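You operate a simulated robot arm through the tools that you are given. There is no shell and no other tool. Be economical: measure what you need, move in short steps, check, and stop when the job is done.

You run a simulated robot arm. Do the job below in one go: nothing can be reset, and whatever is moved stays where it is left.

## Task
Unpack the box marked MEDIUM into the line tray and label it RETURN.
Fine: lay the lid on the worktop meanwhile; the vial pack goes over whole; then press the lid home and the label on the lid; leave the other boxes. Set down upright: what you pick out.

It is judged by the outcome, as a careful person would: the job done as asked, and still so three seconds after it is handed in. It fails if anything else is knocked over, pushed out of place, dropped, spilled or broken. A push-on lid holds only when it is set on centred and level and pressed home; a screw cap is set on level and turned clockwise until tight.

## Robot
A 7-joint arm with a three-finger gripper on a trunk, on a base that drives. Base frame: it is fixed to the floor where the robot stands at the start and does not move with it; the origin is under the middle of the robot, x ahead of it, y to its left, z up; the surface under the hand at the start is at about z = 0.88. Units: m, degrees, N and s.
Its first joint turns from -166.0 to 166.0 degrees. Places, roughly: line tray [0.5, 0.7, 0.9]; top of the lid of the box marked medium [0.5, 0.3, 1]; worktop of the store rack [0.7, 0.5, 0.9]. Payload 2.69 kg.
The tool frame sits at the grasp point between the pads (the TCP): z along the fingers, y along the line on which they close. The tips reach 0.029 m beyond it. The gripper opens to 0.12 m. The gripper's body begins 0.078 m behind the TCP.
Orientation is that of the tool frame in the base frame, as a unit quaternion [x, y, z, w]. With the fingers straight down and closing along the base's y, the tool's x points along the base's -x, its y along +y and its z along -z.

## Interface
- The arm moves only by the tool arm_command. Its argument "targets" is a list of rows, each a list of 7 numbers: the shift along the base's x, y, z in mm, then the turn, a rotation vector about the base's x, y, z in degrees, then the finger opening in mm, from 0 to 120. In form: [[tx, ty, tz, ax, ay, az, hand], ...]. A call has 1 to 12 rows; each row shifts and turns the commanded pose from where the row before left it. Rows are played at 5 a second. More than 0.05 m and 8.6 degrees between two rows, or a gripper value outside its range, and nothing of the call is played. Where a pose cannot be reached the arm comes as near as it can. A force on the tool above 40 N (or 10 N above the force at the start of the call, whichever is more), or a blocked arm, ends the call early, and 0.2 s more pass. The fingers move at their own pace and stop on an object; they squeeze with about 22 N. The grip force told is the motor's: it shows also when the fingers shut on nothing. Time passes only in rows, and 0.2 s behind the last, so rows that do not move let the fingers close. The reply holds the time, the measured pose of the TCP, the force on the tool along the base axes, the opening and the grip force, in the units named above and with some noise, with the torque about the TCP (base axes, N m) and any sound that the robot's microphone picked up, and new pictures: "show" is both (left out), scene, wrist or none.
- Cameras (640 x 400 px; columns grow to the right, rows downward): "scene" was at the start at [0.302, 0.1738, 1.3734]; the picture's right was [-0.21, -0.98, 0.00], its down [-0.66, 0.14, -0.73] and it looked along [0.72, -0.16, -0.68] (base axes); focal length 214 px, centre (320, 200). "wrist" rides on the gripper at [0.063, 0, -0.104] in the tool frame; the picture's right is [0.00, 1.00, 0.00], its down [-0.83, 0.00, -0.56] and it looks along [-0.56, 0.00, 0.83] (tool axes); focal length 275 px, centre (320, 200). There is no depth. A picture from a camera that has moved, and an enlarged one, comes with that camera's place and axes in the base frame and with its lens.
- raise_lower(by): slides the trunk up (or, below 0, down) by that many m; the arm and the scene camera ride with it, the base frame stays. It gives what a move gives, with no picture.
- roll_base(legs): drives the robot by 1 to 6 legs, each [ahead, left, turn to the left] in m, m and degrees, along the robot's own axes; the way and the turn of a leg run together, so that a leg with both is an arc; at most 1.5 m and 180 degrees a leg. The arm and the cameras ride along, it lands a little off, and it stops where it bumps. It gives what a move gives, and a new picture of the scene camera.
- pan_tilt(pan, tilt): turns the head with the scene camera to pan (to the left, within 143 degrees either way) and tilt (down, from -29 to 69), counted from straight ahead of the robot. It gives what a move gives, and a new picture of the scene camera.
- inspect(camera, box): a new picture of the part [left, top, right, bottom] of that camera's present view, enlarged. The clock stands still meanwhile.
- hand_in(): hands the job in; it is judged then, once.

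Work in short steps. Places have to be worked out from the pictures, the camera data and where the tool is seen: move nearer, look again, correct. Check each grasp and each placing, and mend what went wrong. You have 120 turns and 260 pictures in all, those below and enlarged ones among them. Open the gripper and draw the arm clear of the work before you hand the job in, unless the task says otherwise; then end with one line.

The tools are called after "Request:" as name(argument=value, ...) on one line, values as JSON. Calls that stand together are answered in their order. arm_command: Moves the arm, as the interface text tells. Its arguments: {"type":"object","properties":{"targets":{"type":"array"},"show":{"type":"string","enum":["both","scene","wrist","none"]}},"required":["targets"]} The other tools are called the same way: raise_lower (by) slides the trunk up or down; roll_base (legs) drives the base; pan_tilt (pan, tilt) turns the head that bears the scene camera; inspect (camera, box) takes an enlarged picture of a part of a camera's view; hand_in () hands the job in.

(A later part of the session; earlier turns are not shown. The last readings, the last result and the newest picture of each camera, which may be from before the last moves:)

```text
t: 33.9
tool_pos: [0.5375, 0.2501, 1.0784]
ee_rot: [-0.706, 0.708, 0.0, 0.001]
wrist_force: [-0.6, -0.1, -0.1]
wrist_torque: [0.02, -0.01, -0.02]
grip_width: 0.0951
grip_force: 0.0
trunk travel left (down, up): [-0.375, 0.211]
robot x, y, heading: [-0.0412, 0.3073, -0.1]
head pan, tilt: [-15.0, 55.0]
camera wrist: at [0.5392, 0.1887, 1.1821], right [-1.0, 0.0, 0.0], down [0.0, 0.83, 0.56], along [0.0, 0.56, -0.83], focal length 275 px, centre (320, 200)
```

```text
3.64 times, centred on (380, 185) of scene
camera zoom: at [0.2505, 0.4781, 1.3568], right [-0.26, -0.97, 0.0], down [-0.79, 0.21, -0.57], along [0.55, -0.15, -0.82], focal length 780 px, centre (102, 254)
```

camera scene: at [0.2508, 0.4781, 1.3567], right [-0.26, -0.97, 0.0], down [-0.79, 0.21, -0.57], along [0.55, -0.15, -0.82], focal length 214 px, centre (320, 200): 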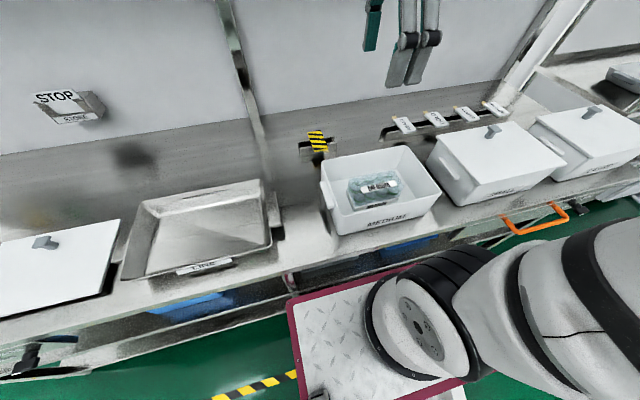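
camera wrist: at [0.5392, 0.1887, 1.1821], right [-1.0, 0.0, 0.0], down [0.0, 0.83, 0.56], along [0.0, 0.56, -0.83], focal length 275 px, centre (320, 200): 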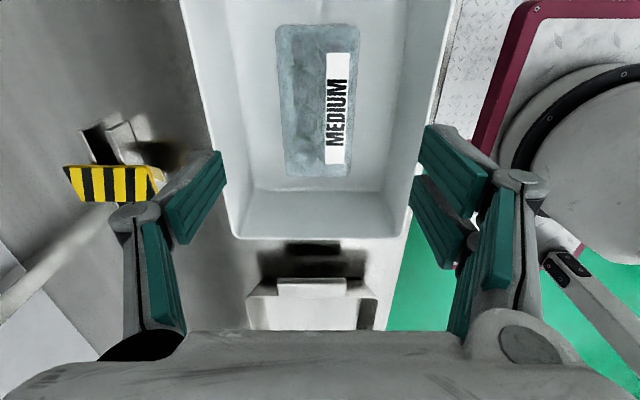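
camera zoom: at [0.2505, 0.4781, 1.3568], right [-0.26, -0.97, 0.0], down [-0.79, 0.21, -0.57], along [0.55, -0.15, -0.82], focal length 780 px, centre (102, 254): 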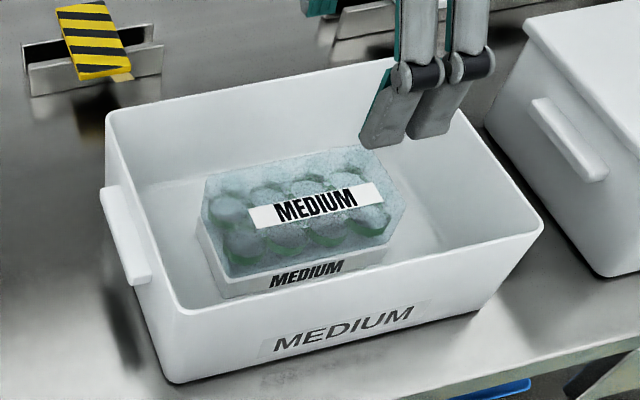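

Pack centre refined to (0.542, 0.256). I correct by +5/+5 mm and descend to TCP z≈0.945.

Request:
arm_command(targets=[[4, 5, -20, 0, 0, 0, 95], [0, 0, -40, 0, 0, 0, 95], [0, 0, -40, 0, 0, 0, 95], [0, 0, -30, 0, 0, 0, 95]], show="wrist")

Request:
inspect(camera="scene", box=[310, 130, 450, 240])

```text
t: 34.9
tool_pos: [0.5458, 0.2551, 0.9475]
ee_rot: [0.707, -0.707, 0.0, 0.0]
wrist_force: [-0.8, -0.8, 0.2]
wrist_torque: [-0.02, -0.03, -0.02]
grip_width: 0.0949
grip_force: 0.1
trunk travel left (down, up): [-0.375, 0.211]
robot x, y, heading: [-0.0418, 0.3063, -0.1]
head pan, tilt: [-15.0, 55.0]
camera wrist: at [0.547, 0.1941, 1.0508], right [-1.0, 0.0, 0.0], down [0.0, 0.83, 0.56], along [0.0, 0.56, -0.83], focal length 275 px, centre (320, 200)
```

wrist: 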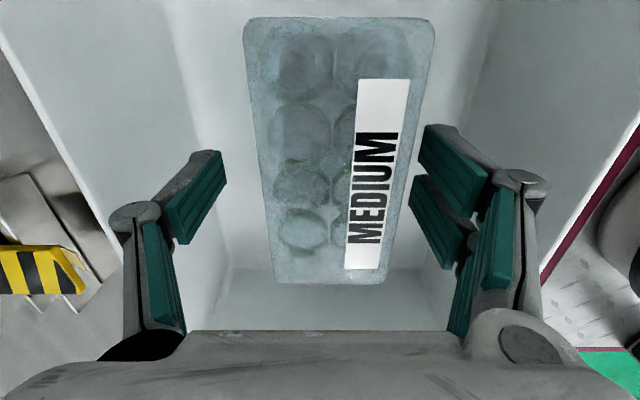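

```text
3.64 times, centred on (380, 185) of scene
camera zoom: at [0.2504, 0.4781, 1.3568], right [-0.26, -0.97, 0.0], down [-0.79, 0.21, -0.57], along [0.55, -0.15, -0.82], focal length 780 px, centre (102, 254)
```

zoom: 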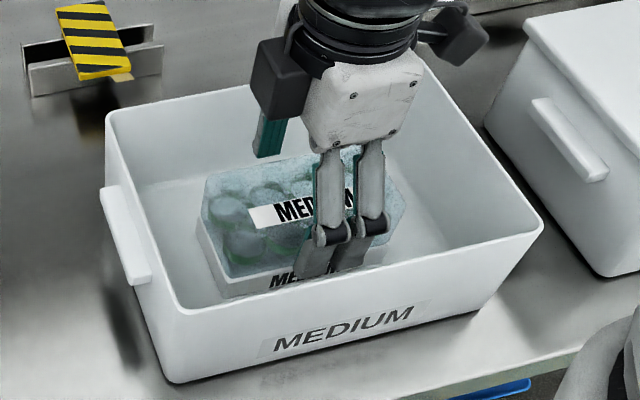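

The fingers straddle the pack; I shift −4 mm in x and go down the last stretch slowly.

Request:
arm_command(targets=[[-4, 0, -8, 0, 0, 0, 95], [0, 0, -6, 0, 0, 0, 95], [0, 0, -4, 0, 0, 0, 95], [0, 0, -3, 0, 0, 0, 95], [0, 0, -3, 0, 0, 0, 95]], show="wrist")

Request:
inspect(camera="scene", box=[330, 140, 430, 230])

```text
t: 36.1
tool_pos: [0.541, 0.2565, 0.9259]
ee_rot: [-0.706, 0.708, 0.0, 0.0]
wrist_force: [-0.3, 0.4, 1.0]
wrist_torque: [0.0, -0.02, 0.0]
grip_width: 0.095
grip_force: 0.0
trunk travel left (down, up): [-0.375, 0.211]
robot x, y, heading: [-0.0399, 0.306, -0.1]
head pan, tilt: [-15.0, 55.0]
camera wrist: at [0.5428, 0.1945, 1.0277], right [-1.0, 0.0, 0.0], down [0.0, 0.83, 0.56], along [0.0, 0.56, -0.83], focal length 275 px, centre (320, 200)
```

wrist: 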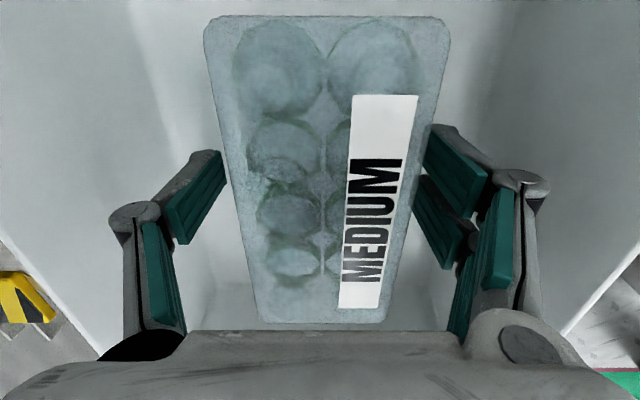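

```text
4.44 times, centred on (380, 185) of scene
camera zoom: at [0.2507, 0.4781, 1.3567], right [-0.26, -0.97, 0.0], down [-0.79, 0.21, -0.57], along [0.55, -0.15, -0.82], focal length 953 px, centre (53, 267)
```

zoom: 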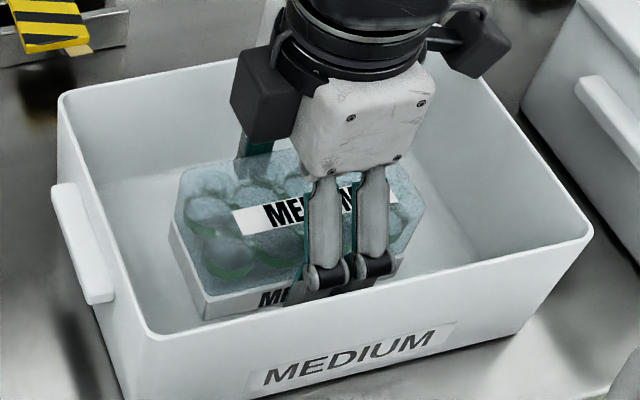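

No contact with the floor yet and the pads are beside the white base. I go 4 mm lower and close.

Request:
arm_command(targets=[[0, 0, -4, 0, 0, 0, 95], [0, 0, 0, 0, 0, 0, 50], [0, 0, 0, 0, 0, 0, 50], [0, 0, 0, 0, 0, 0, 50]], show="wrist")

Request:
inspect(camera="scene", box=[330, 140, 430, 230])

```text
t: 37.1
tool_pos: [0.5417, 0.257, 0.9212]
ee_rot: [0.708, -0.706, 0.0, -0.001]
wrist_force: [0.6, 0.0, 1.0]
wrist_torque: [-0.04, 0.04, 0.04]
grip_width: 0.0609
grip_force: 21.9
trunk travel left (down, up): [-0.375, 0.211]
robot x, y, heading: [-0.0375, 0.305, 0.1]
head pan, tilt: [-15.0, 55.0]
camera wrist: at [0.5437, 0.1941, 1.0239], right [-1.0, 0.0, 0.0], down [0.0, 0.83, 0.56], along [0.0, 0.56, -0.83], focal length 275 px, centre (320, 200)
```

wrist: 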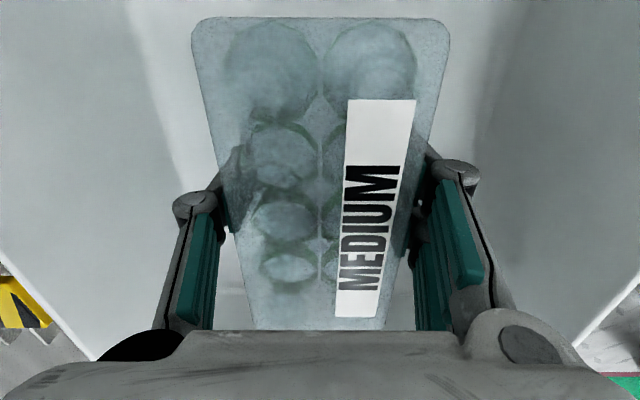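

```text
4.44 times, centred on (380, 185) of scene
camera zoom: at [0.2508, 0.4781, 1.3567], right [-0.26, -0.97, 0.0], down [-0.79, 0.21, -0.57], along [0.55, -0.15, -0.82], focal length 953 px, centre (53, 267)
```

zoom: 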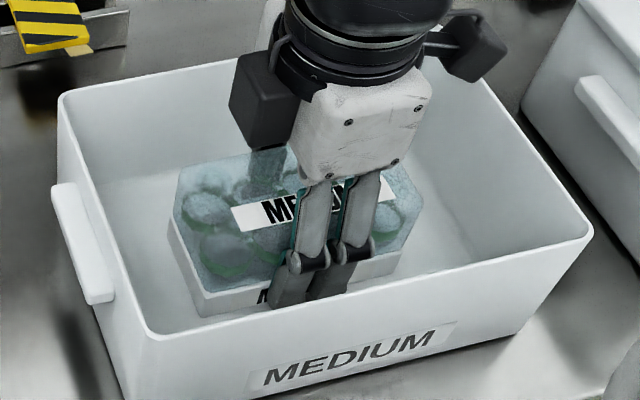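

The pack is gripped by its base at 61 mm. I lift straight up gently.

Request:
arm_command(targets=[[0, 0, 5, 0, 0, 0, 45], [0, 0, 15, 0, 0, 0, 45], [0, 0, 25, 0, 0, 0, 45], [0, 0, 30, 0, 0, 0, 45], [0, 0, 35, 0, 0, 0, 45], [0, 0, 40, 0, 0, 0, 45], [0, 0, 40, 0, 0, 0, 45]], show="both")

```text
t: 38.7
tool_pos: [0.5423, 0.2545, 1.1125]
ee_rot: [-0.707, 0.707, 0.0, 0.0]
wrist_force: [-0.6, 0.5, -1.5]
wrist_torque: [0.06, 0.0, 0.0]
grip_width: 0.0605
grip_force: 21.8
trunk travel left (down, up): [-0.375, 0.211]
robot x, y, heading: [-0.043, 0.3039, -0.2]
head pan, tilt: [-15.0, 55.0]
camera scene: at [0.251, 0.4781, 1.3566], right [-0.26, -0.97, 0.0], down [-0.79, 0.21, -0.57], along [0.55, -0.15, -0.82], focal length 214 px, centre (320, 200)
camera wrist: at [0.544, 0.1924, 1.215], right [-1.0, 0.0, 0.0], down [0.0, 0.83, 0.56], along [0.0, 0.56, -0.83], focal length 275 px, centre (320, 200)
```

scene: 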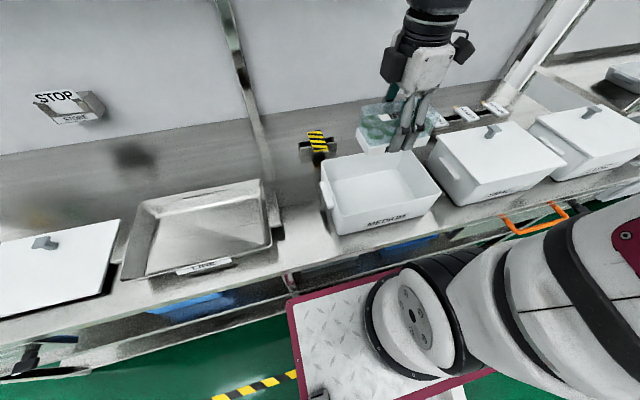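
wrist: 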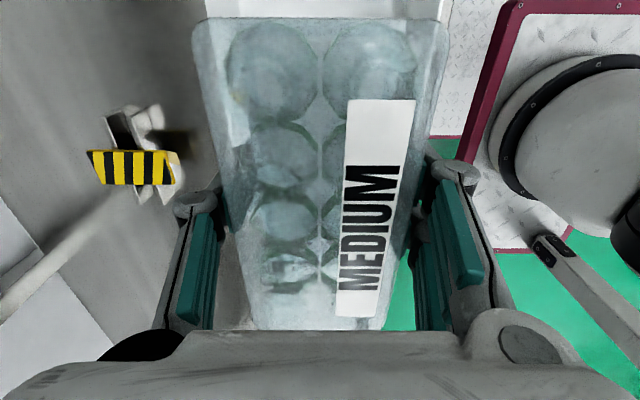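

The box is empty now and the pack is whole and level. I carry it to the tray centre (0.543, 0.67).

Request:
arm_command(targets=[[0, 25, 5, 0, 0, 0, 45], [0, 40, 0, 0, 0, 0, 45], [0, 40, 0, 0, 0, 0, 45], [0, 40, 0, 0, 0, 0, 45], [0, 40, 0, 0, 0, 0, 45], [0, 40, 0, 0, 0, 0, 45], [0, 40, 0, 0, 0, 0, 45], [0, 40, 0, 0, 0, 0, 45], [0, 40, 0, 0, 0, 0, 45], [0, 40, 0, 0, 0, 0, 45], [0, 25, 0, 0, 0, 0, 45], [0, 5, 0, 0, 0, 0, 45]], show="wrist")

Request:
pan_tilt(pan=20, tilt=50)

```text
t: 41.3
tool_pos: [0.5418, 0.6717, 1.1175]
ee_rot: [-0.707, 0.707, 0.0, -0.001]
wrist_force: [0.3, 0.2, -1.5]
wrist_torque: [0.04, -0.02, 0.0]
grip_width: 0.0609
grip_force: 21.2
trunk travel left (down, up): [-0.375, 0.211]
robot x, y, heading: [-0.0395, 0.3095, -0.2]
head pan, tilt: [-15.0, 55.0]
camera wrist: at [0.5441, 0.6102, 1.2204], right [-1.0, 0.0, 0.0], down [0.0, 0.83, 0.56], along [0.0, 0.56, -0.83], focal length 275 px, centre (320, 200)
```

wrist: 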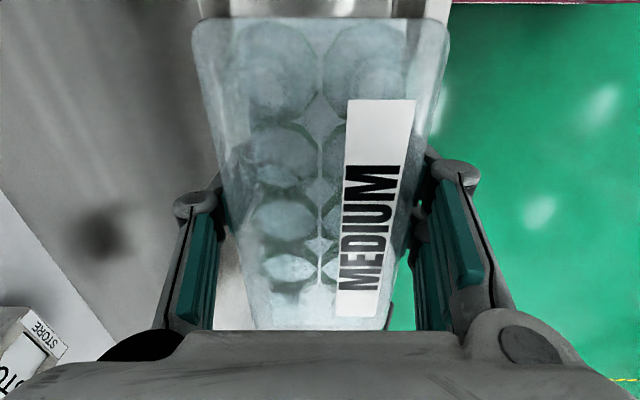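

```text
t: 42.3
tool_pos: [0.5428, 0.6724, 1.1165]
ee_rot: [-0.707, 0.707, 0.001, 0.0]
wrist_force: [-0.5, 0.1, -3.2]
wrist_torque: [-0.02, -0.02, -0.03]
grip_width: 0.061
grip_force: 22.3
trunk travel left (down, up): [-0.375, 0.211]
robot x, y, heading: [-0.0359, 0.304, 0.1]
head pan, tilt: [20.0, 50.0]
camera scene: at [0.2536, 0.5231, 1.3632], right [0.34, -0.94, 0.0], down [-0.72, -0.26, -0.64], along [0.6, 0.22, -0.77], focal length 214 px, centre (320, 200)
```

scene: 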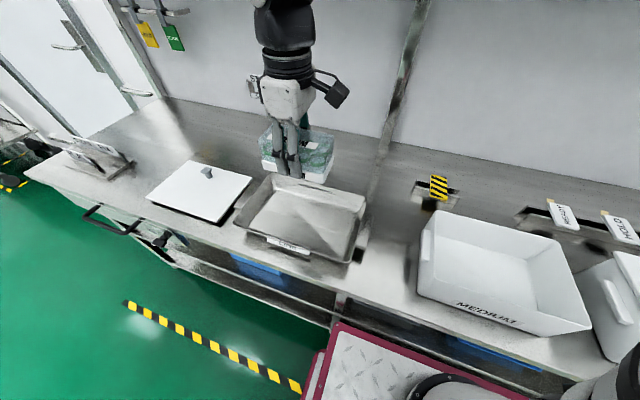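

Positioned over the tray. I lower to about z=0.95 first.

Request:
arm_command(targets=[[0, 0, -40, 0, 0, 0, 45], [0, 0, -45, 0, 0, 0, 45], [0, 0, -45, 0, 0, 0, 45], [0, 0, -30, 0, 0, 0, 45]], show="scene")

Request:
inspect(camera="scene", box=[230, 130, 380, 270])

```text
t: 43.3
tool_pos: [0.5434, 0.6732, 0.9555]
ee_rot: [-0.706, 0.708, 0.0, 0.0]
wrist_force: [-0.1, -0.1, -1.7]
wrist_torque: [0.02, -0.06, 0.03]
grip_width: 0.0609
grip_force: 21.4
trunk travel left (down, up): [-0.375, 0.211]
robot x, y, heading: [-0.0412, 0.3047, -0.0]
head pan, tilt: [20.0, 50.0]
camera scene: at [0.2533, 0.523, 1.3633], right [0.34, -0.94, 0.0], down [-0.72, -0.26, -0.64], along [0.6, 0.22, -0.77], focal length 214 px, centre (320, 200)
```

scene: 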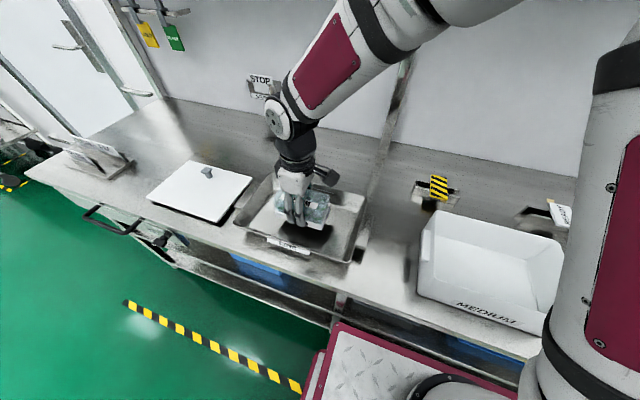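

```text
2.86 times, centred on (305, 200) of scene
camera zoom: at [0.2533, 0.523, 1.3633], right [0.34, -0.94, 0.0], down [-0.72, -0.26, -0.64], along [0.6, 0.22, -0.77], focal length 613 px, centre (363, 200)
```

zoom: 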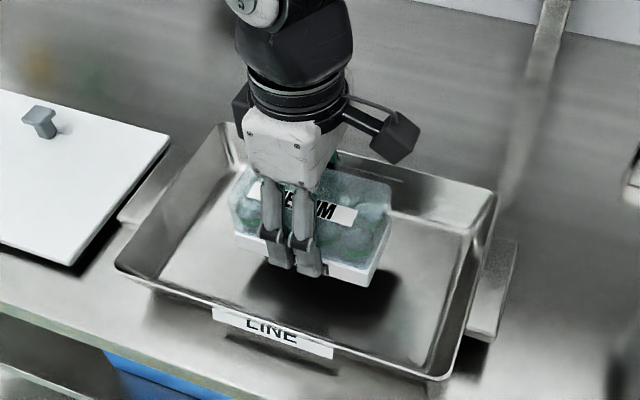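

The pack hangs level over the tray floor. I lower in small steps until contact.

Request:
arm_command(targets=[[0, 0, -15, 0, 0, 0, 45], [0, 0, -8, 0, 0, 0, 45], [0, 0, -4, 0, 0, 0, 45], [0, 0, -3, 0, 0, 0, 45], [0, 0, -2, 0, 0, 0, 45], [0, 0, -2, 0, 0, 0, 45]], show="none")

Request:
inspect(camera="scene", box=[230, 130, 380, 270])

```text
t: 44.7
tool_pos: [0.5421, 0.6727, 0.9223]
ee_rot: [0.707, -0.707, -0.001, 0.0]
wrist_force: [-0.1, 0.5, -1.9]
wrist_torque: [0.02, 0.01, 0.02]
grip_width: 0.0609
grip_force: 22.0
trunk travel left (down, up): [-0.375, 0.211]
robot x, y, heading: [-0.0404, 0.3049, 0.0]
head pan, tilt: [20.0, 50.0]
```

```text
2.86 times, centred on (305, 200) of scene
camera zoom: at [0.2535, 0.5232, 1.3632], right [0.34, -0.94, 0.0], down [-0.72, -0.26, -0.64], along [0.6, 0.22, -0.77], focal length 613 px, centre (363, 200)
```

zoom: 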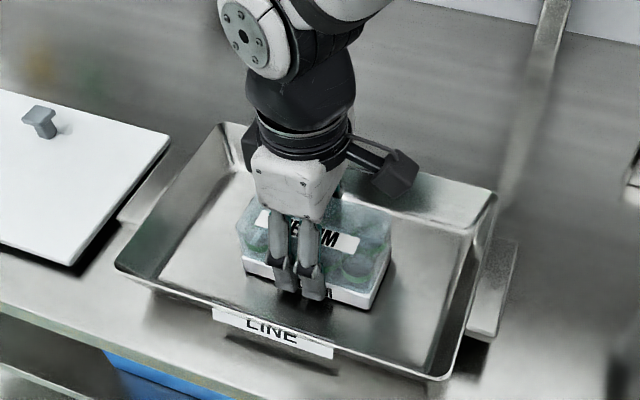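

Almost down but no contact force yet; I continue in 2 mm steps.

Request:
arm_command(targets=[[0, 0, -2, 0, 0, 0, 45], [0, 0, -2, 0, 0, 0, 45]], show="none")

Request:
arm_command(targets=[[0, 0, -1.5, 0, 0, 0, 45], [0, 0, -1.5, 0, 0, 0, 45]], show="none")

```text
t: 45.3
tool_pos: [0.5422, 0.6725, 0.9176]
ee_rot: [-0.707, 0.707, 0.0, 0.001]
wrist_force: [-0.8, -1.6, 12.0]
wrist_torque: [-0.04, 0.07, 0.01]
grip_width: 0.061
grip_force: 22.2
trunk travel left (down, up): [-0.375, 0.211]
robot x, y, heading: [-0.0413, 0.3062, -0.1]
head pan, tilt: [20.0, 50.0]
```

```text
t: 45.9
tool_pos: [0.5407, 0.6728, 0.9147]
ee_rot: [0.707, -0.707, 0.001, -0.001]
wrist_force: [1.1, 0.9, 10.8]
wrist_torque: [0.09, 0.0, 0.03]
grip_width: 0.0611
grip_force: 21.8
trunk travel left (down, up): [-0.375, 0.211]
robot x, y, heading: [-0.0397, 0.3038, 0.3]
head pan, tilt: [20.0, 50.0]
```

The pack is resting on the tray floor. I open just enough and rise.

Request:
arm_command(targets=[[0, 0, 1.5, 0, 0, 0, 45], [0, 0, 0, 0, 0, 0, 76], [0, 0, 0, 0, 0, 0, 76], [0, 0, 0, 0, 0, 0, 76], [0, 0, 15, 0, 0, 0, 76], [0, 0, 30, 0, 0, 0, 76], [0, 0, 45, 0, 0, 0, 80], [0, 0, 45, 0, 0, 0, 80], [0, 0, 45, 0, 0, 0, 80], [0, 0, 40, 0, 0, 0, 80]], show="scene")

Request:
inspect(camera="scene", box=[230, 130, 380, 270])

```text
t: 48.1
tool_pos: [0.5396, 0.6736, 1.134]
ee_rot: [-0.707, 0.708, 0.0, -0.001]
wrist_force: [0.0, -0.4, 0.0]
wrist_torque: [-0.02, 0.02, 0.01]
grip_width: 0.0802
grip_force: 0.1
trunk travel left (down, up): [-0.375, 0.211]
robot x, y, heading: [-0.0403, 0.3022, -0.2]
head pan, tilt: [20.0, 50.0]
camera scene: at [0.2537, 0.5233, 1.3631], right [0.34, -0.94, 0.0], down [-0.72, -0.26, -0.64], along [0.6, 0.22, -0.77], focal length 214 px, centre (320, 200)
```

scene: 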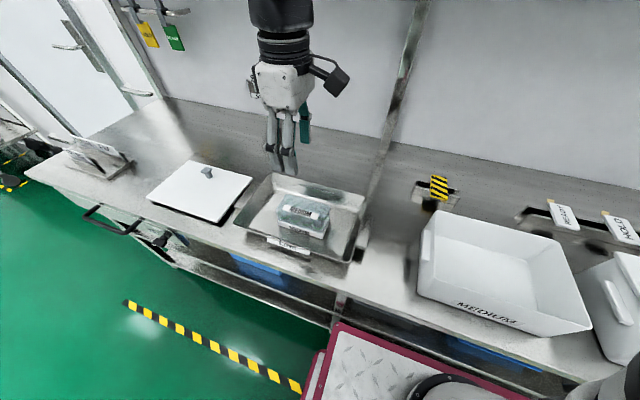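

```text
2.86 times, centred on (305, 200) of scene
camera zoom: at [0.2537, 0.5233, 1.3631], right [0.34, -0.94, 0.0], down [-0.72, -0.26, -0.64], along [0.6, 0.22, -0.77], focal length 613 px, centre (363, 200)
```

zoom: 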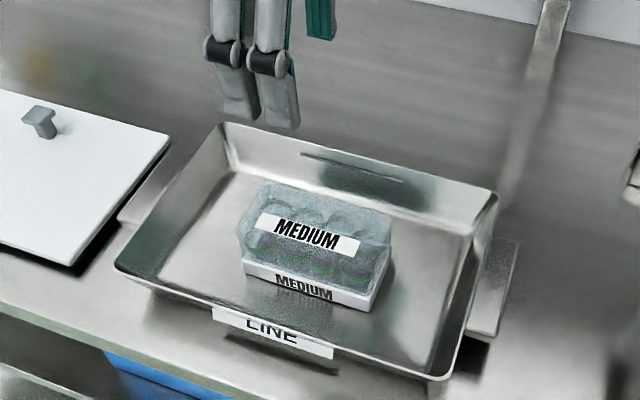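

The pack stands upright in the tray and the box is empty. Now I drive left again to fetch the lid.

Request:
roll_base(legs=[[0, 0.17, 0]])

Request:
arm_command(targets=[[10, 40, 0, 0, 0, 0, 70], [10, 40, 0, 0, 0, 0, 70], [15, 40, 0, 0, 0, 0, 70], [10, 35, 0, 0, 0, 0, 70]], show="wrist")

```text
t: 49.6
tool_pos: [0.5377, 0.8422, 1.134]
ee_rot: [0.708, -0.706, -0.001, 0.0]
wrist_force: [0.7, -0.2, -0.4]
wrist_torque: [0.05, -0.01, -0.02]
grip_width: 0.08
grip_force: 0.1
trunk travel left (down, up): [-0.375, 0.211]
robot x, y, heading: [-0.0412, 0.4728, -0.0]
head pan, tilt: [20.0, 50.0]
camera scene: at [0.2527, 0.6921, 1.3632], right [0.34, -0.94, 0.0], down [-0.72, -0.26, -0.64], along [0.6, 0.22, -0.77], focal length 214 px, centre (320, 200)
```

scene: 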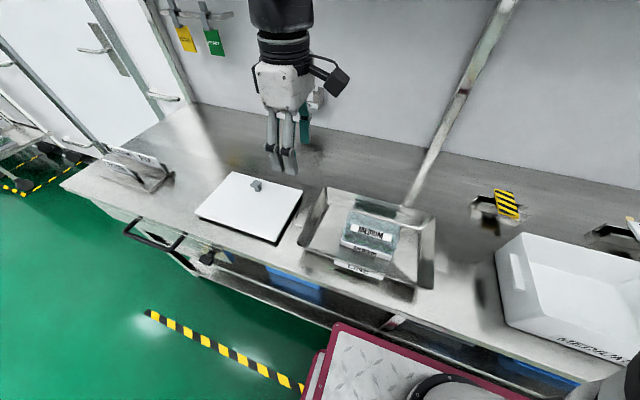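

```text
t: 50.6
tool_pos: [0.5824, 0.9981, 1.135]
ee_rot: [-0.707, 0.707, 0.0, -0.001]
wrist_force: [-0.7, -0.5, 1.1]
wrist_torque: [0.04, 0.01, 0.01]
grip_width: 0.0702
grip_force: 0.0
trunk travel left (down, up): [-0.375, 0.211]
robot x, y, heading: [-0.0402, 0.4745, 0.1]
head pan, tilt: [20.0, 50.0]
camera wrist: at [0.5844, 0.9348, 1.2381], right [-1.0, -0.01, 0.0], down [0.0, 0.83, 0.56], along [0.0, 0.56, -0.83], focal length 275 px, centre (320, 200)
```

wrist: 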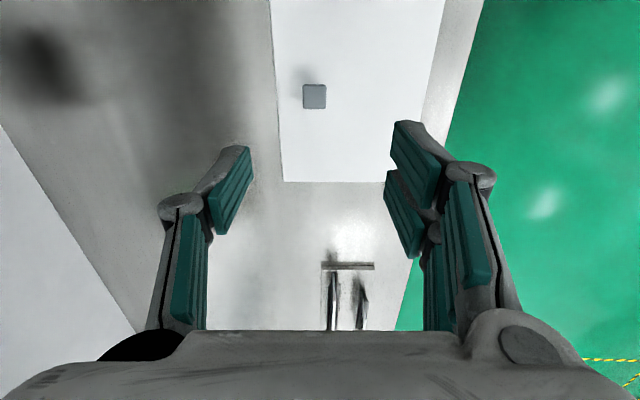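

I align to the release pose (0.589, 1.005) and descend to z≈0.965 to check.

Request:
arm_command(targets=[[6, 7, -40, 0, 0, 0, 70], [0, 0, -45, 0, 0, 0, 70], [0, 0, -45, 0, 0, 0, 70], [0, 0, -38, 0, 0, 0, 70]], show="wrist")

```text
t: 51.6
tool_pos: [0.5871, 1.0053, 0.9658]
ee_rot: [0.708, -0.706, 0.0, 0.0]
wrist_force: [-0.4, 0.0, 0.4]
wrist_torque: [0.0, -0.05, -0.01]
grip_width: 0.0699
grip_force: 0.2
trunk travel left (down, up): [-0.375, 0.211]
robot x, y, heading: [-0.0363, 0.4728, 0.3]
head pan, tilt: [20.0, 50.0]
camera wrist: at [0.589, 0.9429, 1.0694], right [-1.0, -0.01, 0.0], down [-0.01, 0.83, 0.56], along [0.0, 0.56, -0.83], focal length 275 px, centre (320, 200)
```

wrist: 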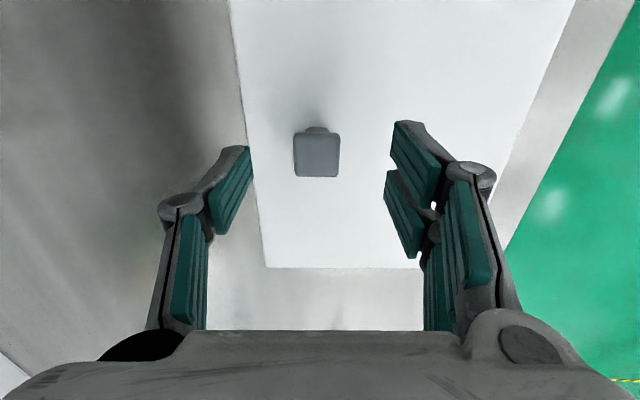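

Knob is centred between the fingers (2 mm off in x). I lower to z≈0.934 and close.

Request:
arm_command(targets=[[2, 0, -16, 0, 0, 0, 70], [0, 0, -16, 0, 0, 0, 70], [0, 0, 0, 0, 0, 0, 15], [0, 0, 0, 0, 0, 0, 15], [0, 0, 0, 0, 0, 0, 15]], show="wrist")

```text
t: 52.8
tool_pos: [0.5902, 1.0047, 0.9317]
ee_rot: [0.708, -0.706, 0.0, 0.0]
wrist_force: [1.0, 0.4, 0.2]
wrist_torque: [0.04, 0.0, -0.05]
grip_width: 0.0247
grip_force: 22.0
trunk travel left (down, up): [-0.375, 0.211]
robot x, y, heading: [-0.0386, 0.4708, 0.0]
head pan, tilt: [20.0, 50.0]
camera wrist: at [0.5923, 0.9429, 1.0361], right [-1.0, -0.01, 0.0], down [-0.01, 0.83, 0.56], along [0.0, 0.56, -0.83], focal length 275 px, centre (320, 200)
```

wrist: 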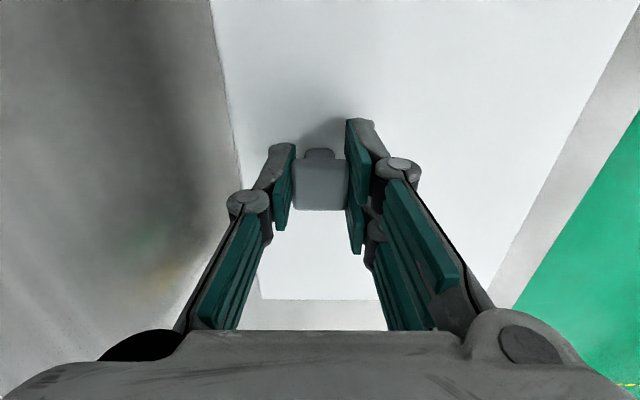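

Gripped, a bit deeper on the knob than before. I lift and check.

Request:
arm_command(targets=[[0, 0, 5, 0, 0, 0, 15], [0, 0, 15, 0, 0, 0, 15], [0, 0, 30, 0, 0, 0, 15], [0, 0, 45, 0, 0, 0, 15], [0, 0, 45, 0, 0, 0, 15], [0, 0, 45, 0, 0, 0, 15], [-5, 0, 40, 0, 0, 0, 15]], show="both")

```text
t: 54.4
tool_pos: [0.5853, 1.0035, 1.16]
ee_rot: [0.708, -0.706, 0.001, 0.0]
wrist_force: [-0.4, 0.0, -1.5]
wrist_torque: [-0.05, -0.03, 0.01]
grip_width: 0.0244
grip_force: 21.9
trunk travel left (down, up): [-0.375, 0.211]
robot x, y, heading: [-0.0429, 0.4755, 0.2]
head pan, tilt: [20.0, 50.0]
camera scene: at [0.2529, 0.6922, 1.3631], right [0.34, -0.94, 0.0], down [-0.72, -0.26, -0.64], along [0.6, 0.22, -0.77], focal length 214 px, centre (320, 200)
camera wrist: at [0.5871, 0.9415, 1.2637], right [-1.0, -0.01, 0.0], down [-0.01, 0.83, 0.56], along [0.0, 0.56, -0.83], focal length 275 px, centre (320, 200)
```

scene: 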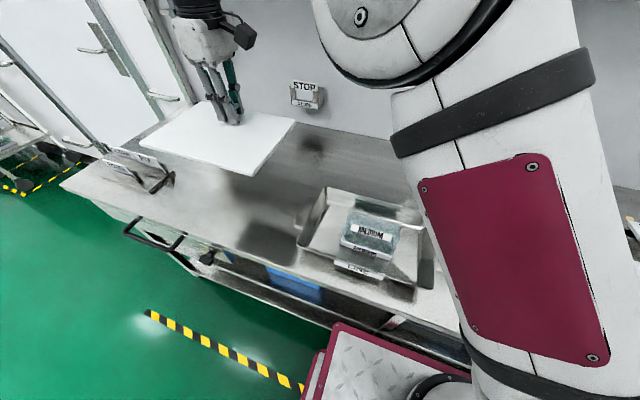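
wrist: 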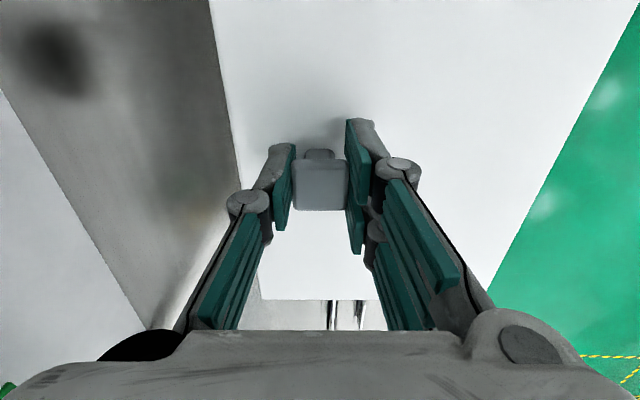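

The lid hangs level. I carry it back right (over the tray, well above the pack).

Request:
arm_command(targets=[[-5, -30, 5, 0, 0, 0, 15], [-5, -40, 5, 0, 0, 0, 15], [-5, -45, 5, 0, 0, 0, 15], [-5, -45, 5, 0, 0, 0, 15], [0, -45, 0, 0, 0, 0, 15], [0, -45, 0, 0, 0, 0, 15], [0, -45, 0, 0, 0, 0, 15], [0, -45, 0, 0, 0, 0, 15], [0, -45, 0, 0, 0, 0, 15], [0, -40, 0, 0, 0, 0, 15], [0, -30, 0, 0, 0, 0, 15]], show="none")

Request:
roll_base(legs=[[0, -0.2, 0]])

Request:
pan_tilt(pan=-25, tilt=45)

```text
t: 56.8
tool_pos: [0.5663, 0.55, 1.1792]
ee_rot: [0.709, -0.705, 0.0, 0.0]
wrist_force: [-0.1, 0.2, -0.5]
wrist_torque: [0.0, -0.04, -0.01]
grip_width: 0.0246
grip_force: 21.6
trunk travel left (down, up): [-0.375, 0.211]
robot x, y, heading: [-0.04, 0.4707, 0.1]
head pan, tilt: [20.0, 50.0]
```

```text
t: 58.4
tool_pos: [0.5658, 0.3462, 1.1795]
ee_rot: [0.71, -0.704, 0.0, 0.001]
wrist_force: [0.8, -0.6, -1.9]
wrist_torque: [-0.02, -0.05, 0.0]
grip_width: 0.0247
grip_force: 21.5
trunk travel left (down, up): [-0.375, 0.211]
robot x, y, heading: [-0.037, 0.2652, 0.7]
head pan, tilt: [20.0, 50.0]
camera scene: at [0.2526, 0.4859, 1.3632], right [0.35, -0.94, 0.0], down [-0.72, -0.27, -0.64], along [0.6, 0.22, -0.77], focal length 214 px, centre (320, 200)
```

scene: 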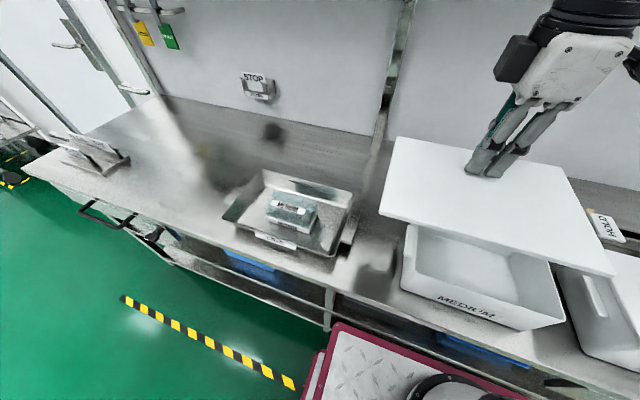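

```text
t: 59.5
tool_pos: [0.5671, 0.3452, 1.1798]
ee_rot: [0.71, -0.705, 0.0, 0.0]
wrist_force: [-0.5, -1.1, -0.8]
wrist_torque: [-0.02, -0.05, 0.01]
grip_width: 0.0247
grip_force: 22.0
trunk travel left (down, up): [-0.375, 0.211]
robot x, y, heading: [-0.0414, 0.2654, 0.6]
head pan, tilt: [-25.0, 45.0]
camera scene: at [0.2545, 0.4253, 1.3701], right [-0.41, -0.91, 0.0], down [-0.64, 0.29, -0.71], along [0.64, -0.29, -0.71], focal length 214 px, centre (320, 200)
```

scene: 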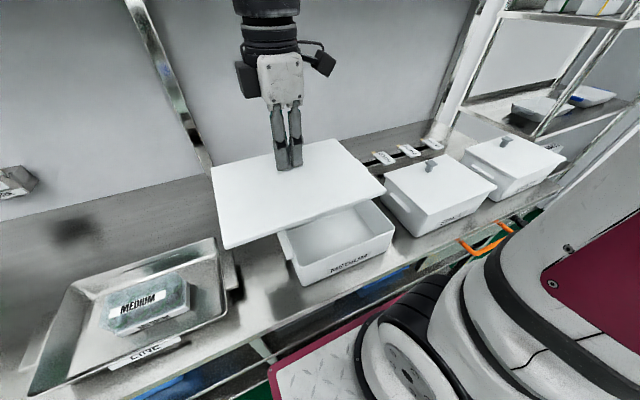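

The base turned 0.6° on that move, so I trim yaw by −0.6° while moving above the box at the seating pose (0.5826, 0.2533), then lower to z≈1.10.

Request:
arm_command(targets=[[5, -30, 0, 0, 0, -0.6, 15], [5, -31, 0, 0, 0, 0, 15], [5.5, -31, 0, 0, 0, 0, 15], [0, 0, -40, 0, 0, 0, 15], [0, 0, -35, 0, 0, 0, 15]], show="wrist")

Request:
inspect(camera="scene", box=[240, 130, 440, 290])

```text
t: 60.7
tool_pos: [0.5827, 0.252, 1.1032]
ee_rot: [-0.706, 0.708, 0.0, 0.0]
wrist_force: [-0.6, -0.5, 0.0]
wrist_torque: [0.0, -0.09, -0.02]
grip_width: 0.0249
grip_force: 21.7
trunk travel left (down, up): [-0.375, 0.211]
robot x, y, heading: [-0.0349, 0.2658, 0.6]
head pan, tilt: [-25.0, 45.0]
camera wrist: at [0.5835, 0.1894, 1.2063], right [-1.0, 0.0, 0.0], down [0.0, 0.83, 0.56], along [0.0, 0.56, -0.83], focal length 275 px, centre (320, 200)
```

wrist: 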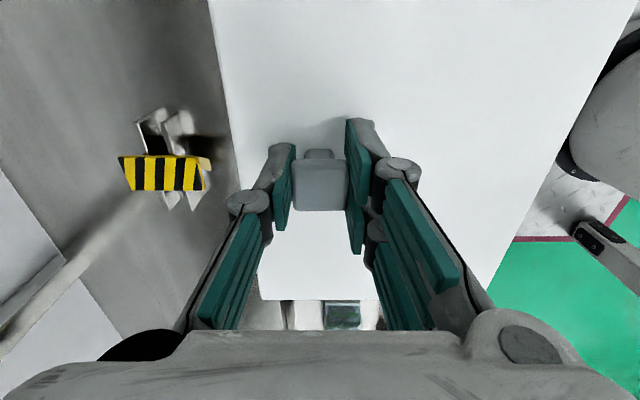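

```text
2.50 times, centred on (340, 210) of scene
camera zoom: at [0.2542, 0.4252, 1.3702], right [-0.42, -0.91, 0.0], down [-0.64, 0.29, -0.71], along [0.64, -0.29, -0.71], focal length 536 px, centre (270, 175)
```

zoom: 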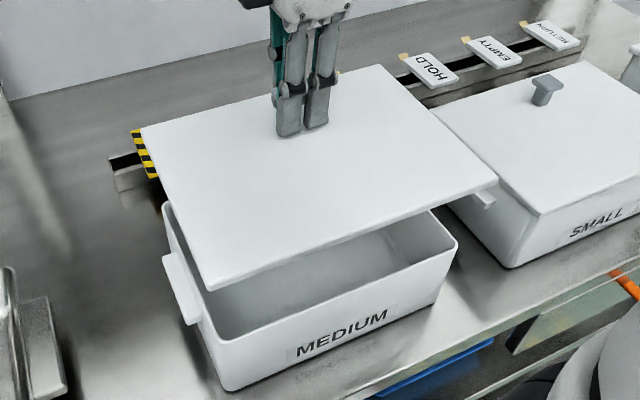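

Aligned in yaw. I lower to z≈1.045 and check the overlap at the rim.

Request:
arm_command(targets=[[0, 1, -30, 0, 0, 0, 15], [0, 0, -28, 0, 0, 0, 15]], show="wrist")

Request:
inspect(camera="scene", box=[240, 130, 440, 290])

```text
t: 61.3
tool_pos: [0.5823, 0.2533, 1.0449]
ee_rot: [-0.706, 0.709, 0.0, 0.001]
wrist_force: [0.6, 0.2, -0.5]
wrist_torque: [0.0, -0.04, 0.01]
grip_width: 0.0246
grip_force: 22.3
trunk travel left (down, up): [-0.375, 0.211]
robot x, y, heading: [-0.0394, 0.2643, 0.6]
head pan, tilt: [-25.0, 45.0]
camera wrist: at [0.5837, 0.1906, 1.1494], right [-1.0, 0.0, 0.0], down [0.0, 0.83, 0.56], along [0.0, 0.56, -0.83], focal length 275 px, centre (320, 200)
```

wrist: 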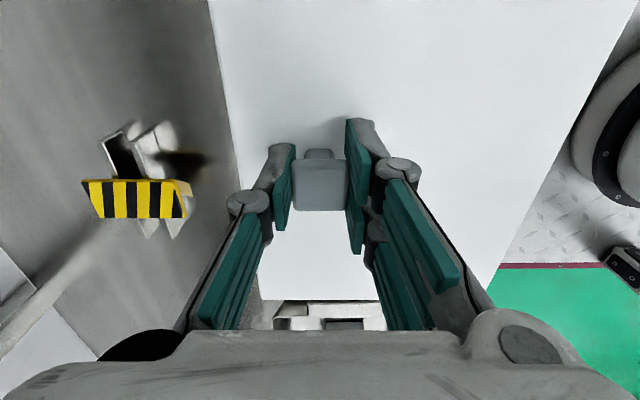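

```text
2.50 times, centred on (340, 210) of scene
camera zoom: at [0.2543, 0.4252, 1.3702], right [-0.42, -0.91, 0.0], down [-0.64, 0.29, -0.71], along [0.64, -0.29, -0.71], focal length 536 px, centre (270, 175)
```

zoom: 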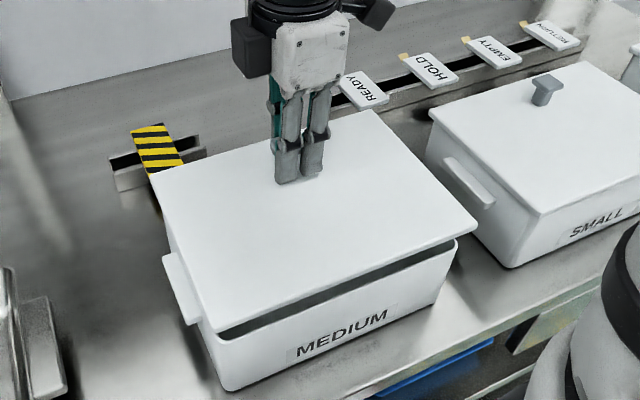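

About 12–15 mm above the rim. I lower further 12 mm in small steps and compare edges on both sides.

Request:
arm_command(targets=[[0, 0, -5, 0, 0, 0, 15], [0, 0, -4, 0, 0, 0, 15], [0, 0, -3, 0, 0, 0, 15]], show="none")

Request:
inspect(camera="scene", box=[270, 170, 430, 290])

```text
t: 62.1
tool_pos: [0.5827, 0.2535, 1.034]
ee_rot: [-0.706, 0.708, 0.0, -0.001]
wrist_force: [-0.2, 0.3, -0.7]
wrist_torque: [0.02, -0.04, -0.02]
grip_width: 0.0246
grip_force: 22.4
trunk travel left (down, up): [-0.375, 0.211]
robot x, y, heading: [-0.0378, 0.2676, 0.4]
head pan, tilt: [-25.0, 45.0]
```

```text
3.33 times, centred on (350, 230) of scene
camera zoom: at [0.2544, 0.4252, 1.3701], right [-0.42, -0.91, 0.0], down [-0.64, 0.29, -0.71], along [0.64, -0.29, -0.71], focal length 715 px, centre (220, 100)
```

zoom: 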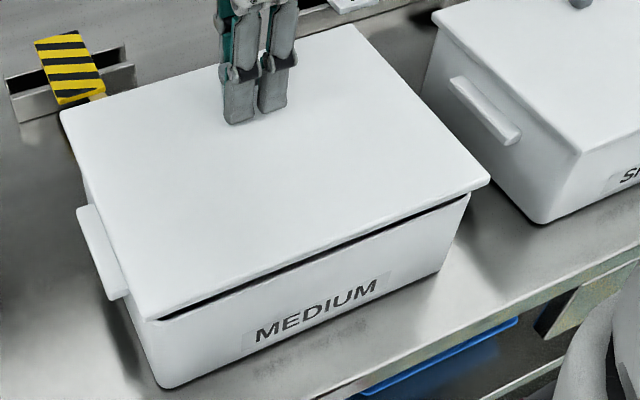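

The geometry matches the original overhang. I lower in 2–3 mm steps watching the force.

Request:
arm_command(targets=[[0, 0, -2, 0, 0, 0, 15], [0, 0, -2, 0, 0, 0, 15], [0, 0, -2, 0, 0, 0, 15]], show="none")

Request:
inspect(camera="scene", box=[270, 170, 430, 290])

```text
t: 62.9
tool_pos: [0.5825, 0.2539, 1.0278]
ee_rot: [-0.706, 0.708, 0.0, 0.0]
wrist_force: [0.8, 0.4, -0.7]
wrist_torque: [0.0, -0.05, 0.0]
grip_width: 0.0248
grip_force: 21.3
trunk travel left (down, up): [-0.375, 0.211]
robot x, y, heading: [-0.0381, 0.2619, 0.5]
head pan, tilt: [-25.0, 45.0]
```

```text
3.33 times, centred on (350, 230) of scene
camera zoom: at [0.2544, 0.4252, 1.3701], right [-0.42, -0.91, 0.0], down [-0.64, 0.29, -0.71], along [0.64, -0.29, -0.71], focal length 715 px, centre (220, 100)
```

zoom: 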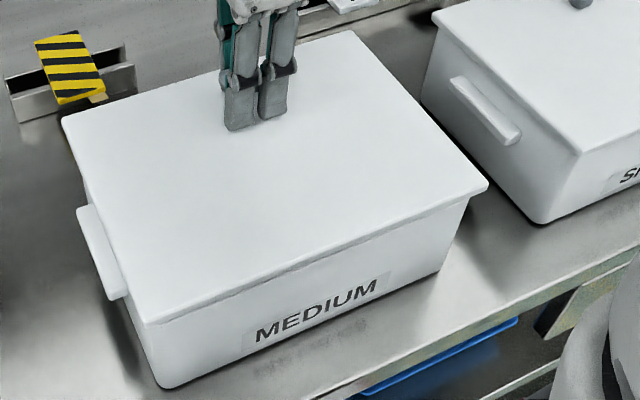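

Nearly closed, overhangs consistent with the original. I continue down until it meets resistance.

Request:
arm_command(targets=[[0, 0, -2, 0, 0, 0, 15], [0, 0, -2, 0, 0, 0, 15]], show="none")

Request:
inspect(camera="scene", box=[270, 170, 430, 290])

```text
t: 63.5
tool_pos: [0.5806, 0.2553, 1.0253]
ee_rot: [-0.706, 0.708, 0.0, 0.0]
wrist_force: [-0.6, 0.0, -1.1]
wrist_torque: [0.02, -0.02, 0.01]
grip_width: 0.0249
grip_force: 22.0
trunk travel left (down, up): [-0.375, 0.211]
robot x, y, heading: [-0.0368, 0.2696, 0.4]
head pan, tilt: [-25.0, 45.0]
```

```text
3.33 times, centred on (350, 230) of scene
camera zoom: at [0.2544, 0.4252, 1.3701], right [-0.42, -0.91, 0.0], down [-0.64, 0.29, -0.71], along [0.64, -0.29, -0.71], focal length 715 px, centre (220, 100)
```

zoom: 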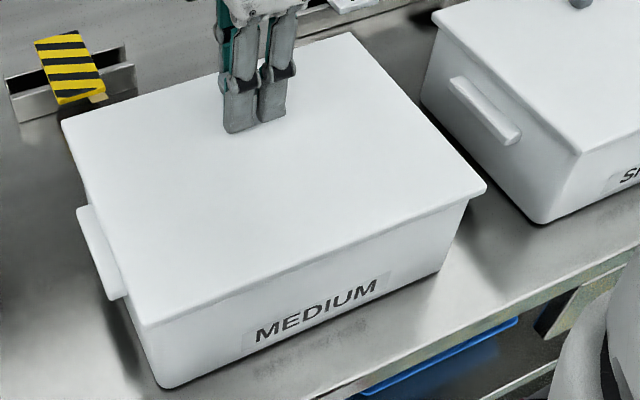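

Still no force; I continue in 1.5 mm steps.

Request:
arm_command(targets=[[0, 0, -1.5, 0, 0, 0, 15], [0, 0, -1.5, 0, 0, 0, 15]], show="none")

Request:
arm_command(targets=[[0, 0, -1.5, 0, 0, 0, 15], [0, 0, -1.5, 0, 0, 0, 15]], show="none")

Request:
inspect(camera="scene", box=[270, 170, 430, 290])

```text
t: 64.1
tool_pos: [0.5821, 0.2543, 1.021]
ee_rot: [-0.706, 0.708, 0.001, 0.0]
wrist_force: [0.2, -1.0, 1.3]
wrist_torque: [0.15, 0.14, 0.06]
grip_width: 0.0245
grip_force: 21.7
trunk travel left (down, up): [-0.375, 0.211]
robot x, y, heading: [-0.033, 0.2655, 0.5]
head pan, tilt: [-25.0, 45.0]
```

```text
t: 64.7
tool_pos: [0.5811, 0.2557, 1.0183]
ee_rot: [-0.706, 0.708, 0.0, 0.0]
wrist_force: [0.0, 0.4, 0.2]
wrist_torque: [-0.12, -0.09, 0.0]
grip_width: 0.0246
grip_force: 22.7
trunk travel left (down, up): [-0.375, 0.211]
robot x, y, heading: [-0.0383, 0.2648, 0.5]
head pan, tilt: [-25.0, 45.0]
```

```text
3.33 times, centred on (350, 230) of scene
camera zoom: at [0.2544, 0.4252, 1.3701], right [-0.42, -0.91, 0.0], down [-0.64, 0.29, -0.71], along [0.64, -0.29, -0.71], focal length 715 px, centre (220, 100)
```

zoom: 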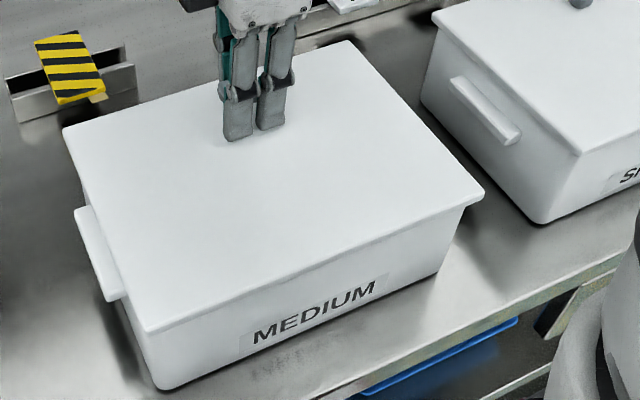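

Contact torques are showing. I continue lowering slightly to seat it until a real downward reaction appears.

Request:
arm_command(targets=[[0, -1, -1.5, 0, 0, 0, 15], [0, 0, -1.5, 0, 0, 0, 15]], show="none")

Request:
arm_command(targets=[[0, 0, -1.5, 0, 0, 0, 15], [0, 0, -1.5, 0, 0, 0, 15]], show="wrist")

Request:
inspect(camera="scene", box=[270, 170, 430, 290])

```text
t: 65.3
tool_pos: [0.5813, 0.2556, 1.017]
ee_rot: [-0.707, 0.708, -0.001, 0.0]
wrist_force: [-3.3, 5.8, 16.5]
wrist_torque: [0.02, 0.01, 0.01]
grip_width: 0.0247
grip_force: 21.9
trunk travel left (down, up): [-0.375, 0.211]
robot x, y, heading: [-0.0394, 0.268, 0.6]
head pan, tilt: [-25.0, 45.0]
```

```text
t: 65.9
tool_pos: [0.5812, 0.253, 1.0139]
ee_rot: [-0.706, 0.709, 0.0, 0.0]
wrist_force: [-1.9, 3.0, 20.2]
wrist_torque: [0.01, 0.09, 0.02]
grip_width: 0.0243
grip_force: 21.8
trunk travel left (down, up): [-0.375, 0.211]
robot x, y, heading: [-0.04, 0.2654, 0.4]
head pan, tilt: [-25.0, 45.0]
camera wrist: at [0.5826, 0.1912, 1.1167], right [-1.0, 0.0, 0.0], down [0.0, 0.83, 0.56], along [0.0, 0.56, -0.83], focal length 275 px, centre (320, 200)
```

wrist: 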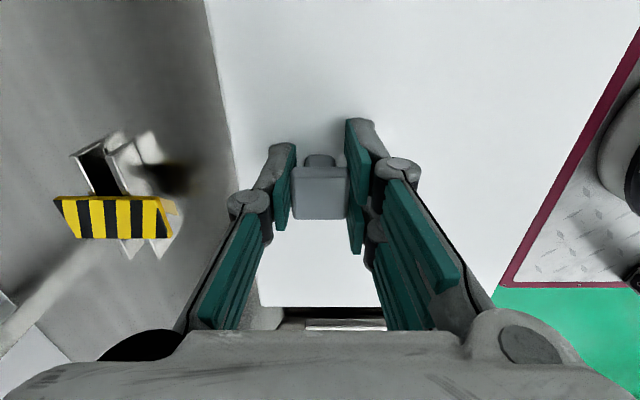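

```text
3.33 times, centred on (350, 230) of scene
camera zoom: at [0.2538, 0.4253, 1.3703], right [-0.42, -0.91, 0.0], down [-0.64, 0.29, -0.71], along [0.64, -0.29, -0.71], focal length 715 px, centre (220, 100)
```

zoom: 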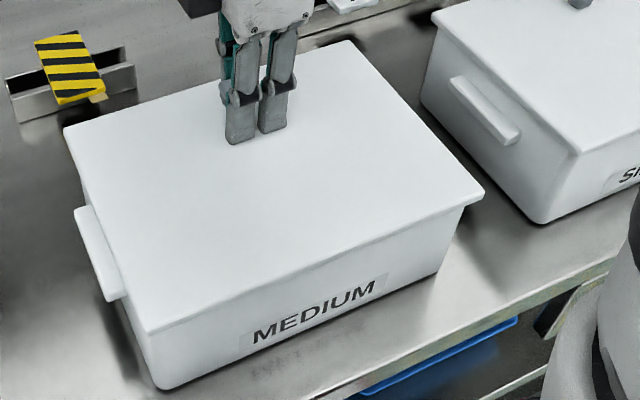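

The lid is on the rim with ~20 N reaction. I release the knob, rise, and check from above before pressing at the lid's centre.

Request:
arm_command(targets=[[0, 0, 2, 0, 0, 0, 15], [0, 0, 0, 0, 0, 0, 60], [0, 0, 0, 0, 0, 0, 60], [0, 0, 20, 0, 0, 0, 60], [0, 0, 40, 0, 0, 0, 60], [0, 0, 40, 0, 0, 0, 60]], show="wrist")

Request:
inspect(camera="scene", box=[270, 170, 430, 290])

```text
t: 67.3
tool_pos: [0.5816, 0.2559, 1.1131]
ee_rot: [-0.706, 0.708, 0.001, -0.001]
wrist_force: [-0.3, 0.4, 0.1]
wrist_torque: [-0.02, 0.03, -0.01]
grip_width: 0.0598
grip_force: 0.0
trunk travel left (down, up): [-0.375, 0.211]
robot x, y, heading: [-0.0332, 0.2666, 0.4]
head pan, tilt: [-25.0, 45.0]
heard: snap
camera wrist: at [0.5835, 0.1937, 1.2173], right [-1.0, 0.0, 0.0], down [0.0, 0.83, 0.56], along [0.0, 0.56, -0.83], focal length 275 px, centre (320, 200)
```

wrist: 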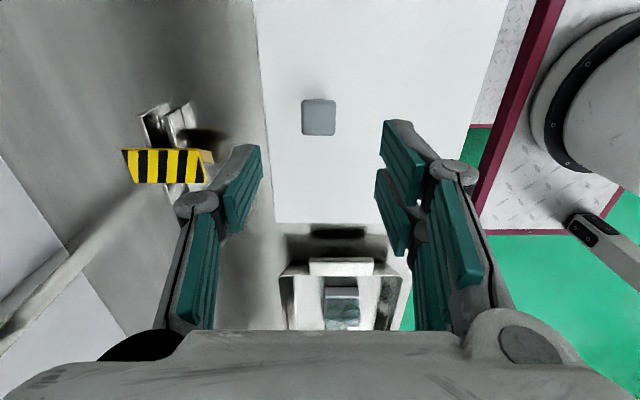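

```text
3.33 times, centred on (350, 230) of scene
camera zoom: at [0.2547, 0.4252, 1.3701], right [-0.42, -0.91, 0.0], down [-0.64, 0.29, -0.71], along [0.64, -0.29, -0.71], focal length 715 px, centre (220, 100)
```

zoom: 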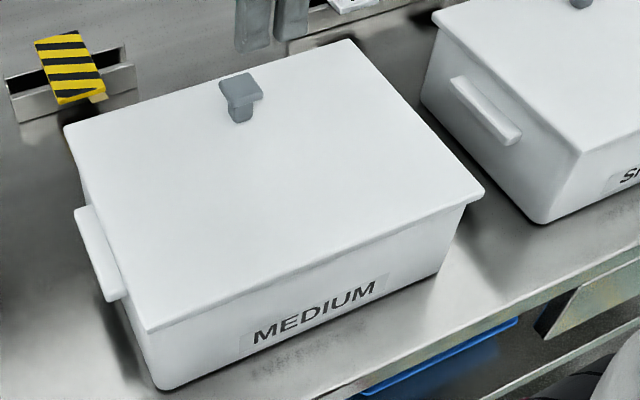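

A snap was heard in this move; it may have clicked on or off, so I press at the lid's centre (≈0.545, 0.2545) with closed fingers. First I approach.

Request:
arm_command(targets=[[-18, 0, 0, 0, 0, 0, 0], [-18, -1, 0, 0, 0, 0, 0], [0, 0, -30, 0, 0, 0, 0], [0, 0, -30, 0, 0, 0, 0], [0, 0, -20, 0, 0, 0, 0]], show="none")

Request:
inspect(camera="scene", box=[270, 170, 430, 290])

```text
t: 68.5
tool_pos: [0.5449, 0.2553, 1.0335]
ee_rot: [-0.707, 0.707, 0.0, 0.001]
wrist_force: [-0.2, -1.1, 0.7]
wrist_torque: [0.0, 0.01, 0.0]
grip_width: 0.0
grip_force: 22.3
trunk travel left (down, up): [-0.375, 0.211]
robot x, y, heading: [-0.0409, 0.2644, 0.7]
head pan, tilt: [-25.0, 45.0]
```

```text
3.33 times, centred on (350, 230) of scene
camera zoom: at [0.2543, 0.4252, 1.3702], right [-0.42, -0.91, 0.0], down [-0.64, 0.29, -0.71], along [0.64, -0.29, -0.71], focal length 715 px, centre (220, 100)
```

zoom: 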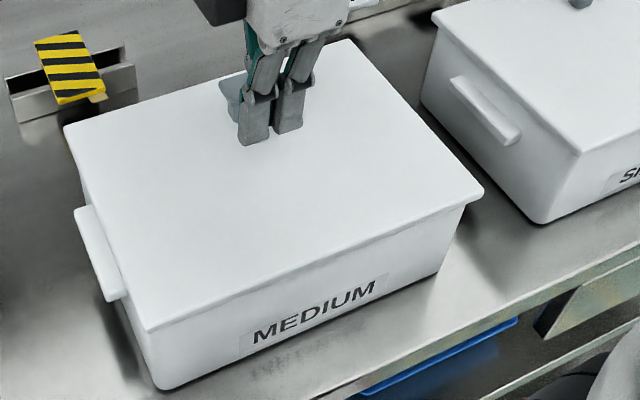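

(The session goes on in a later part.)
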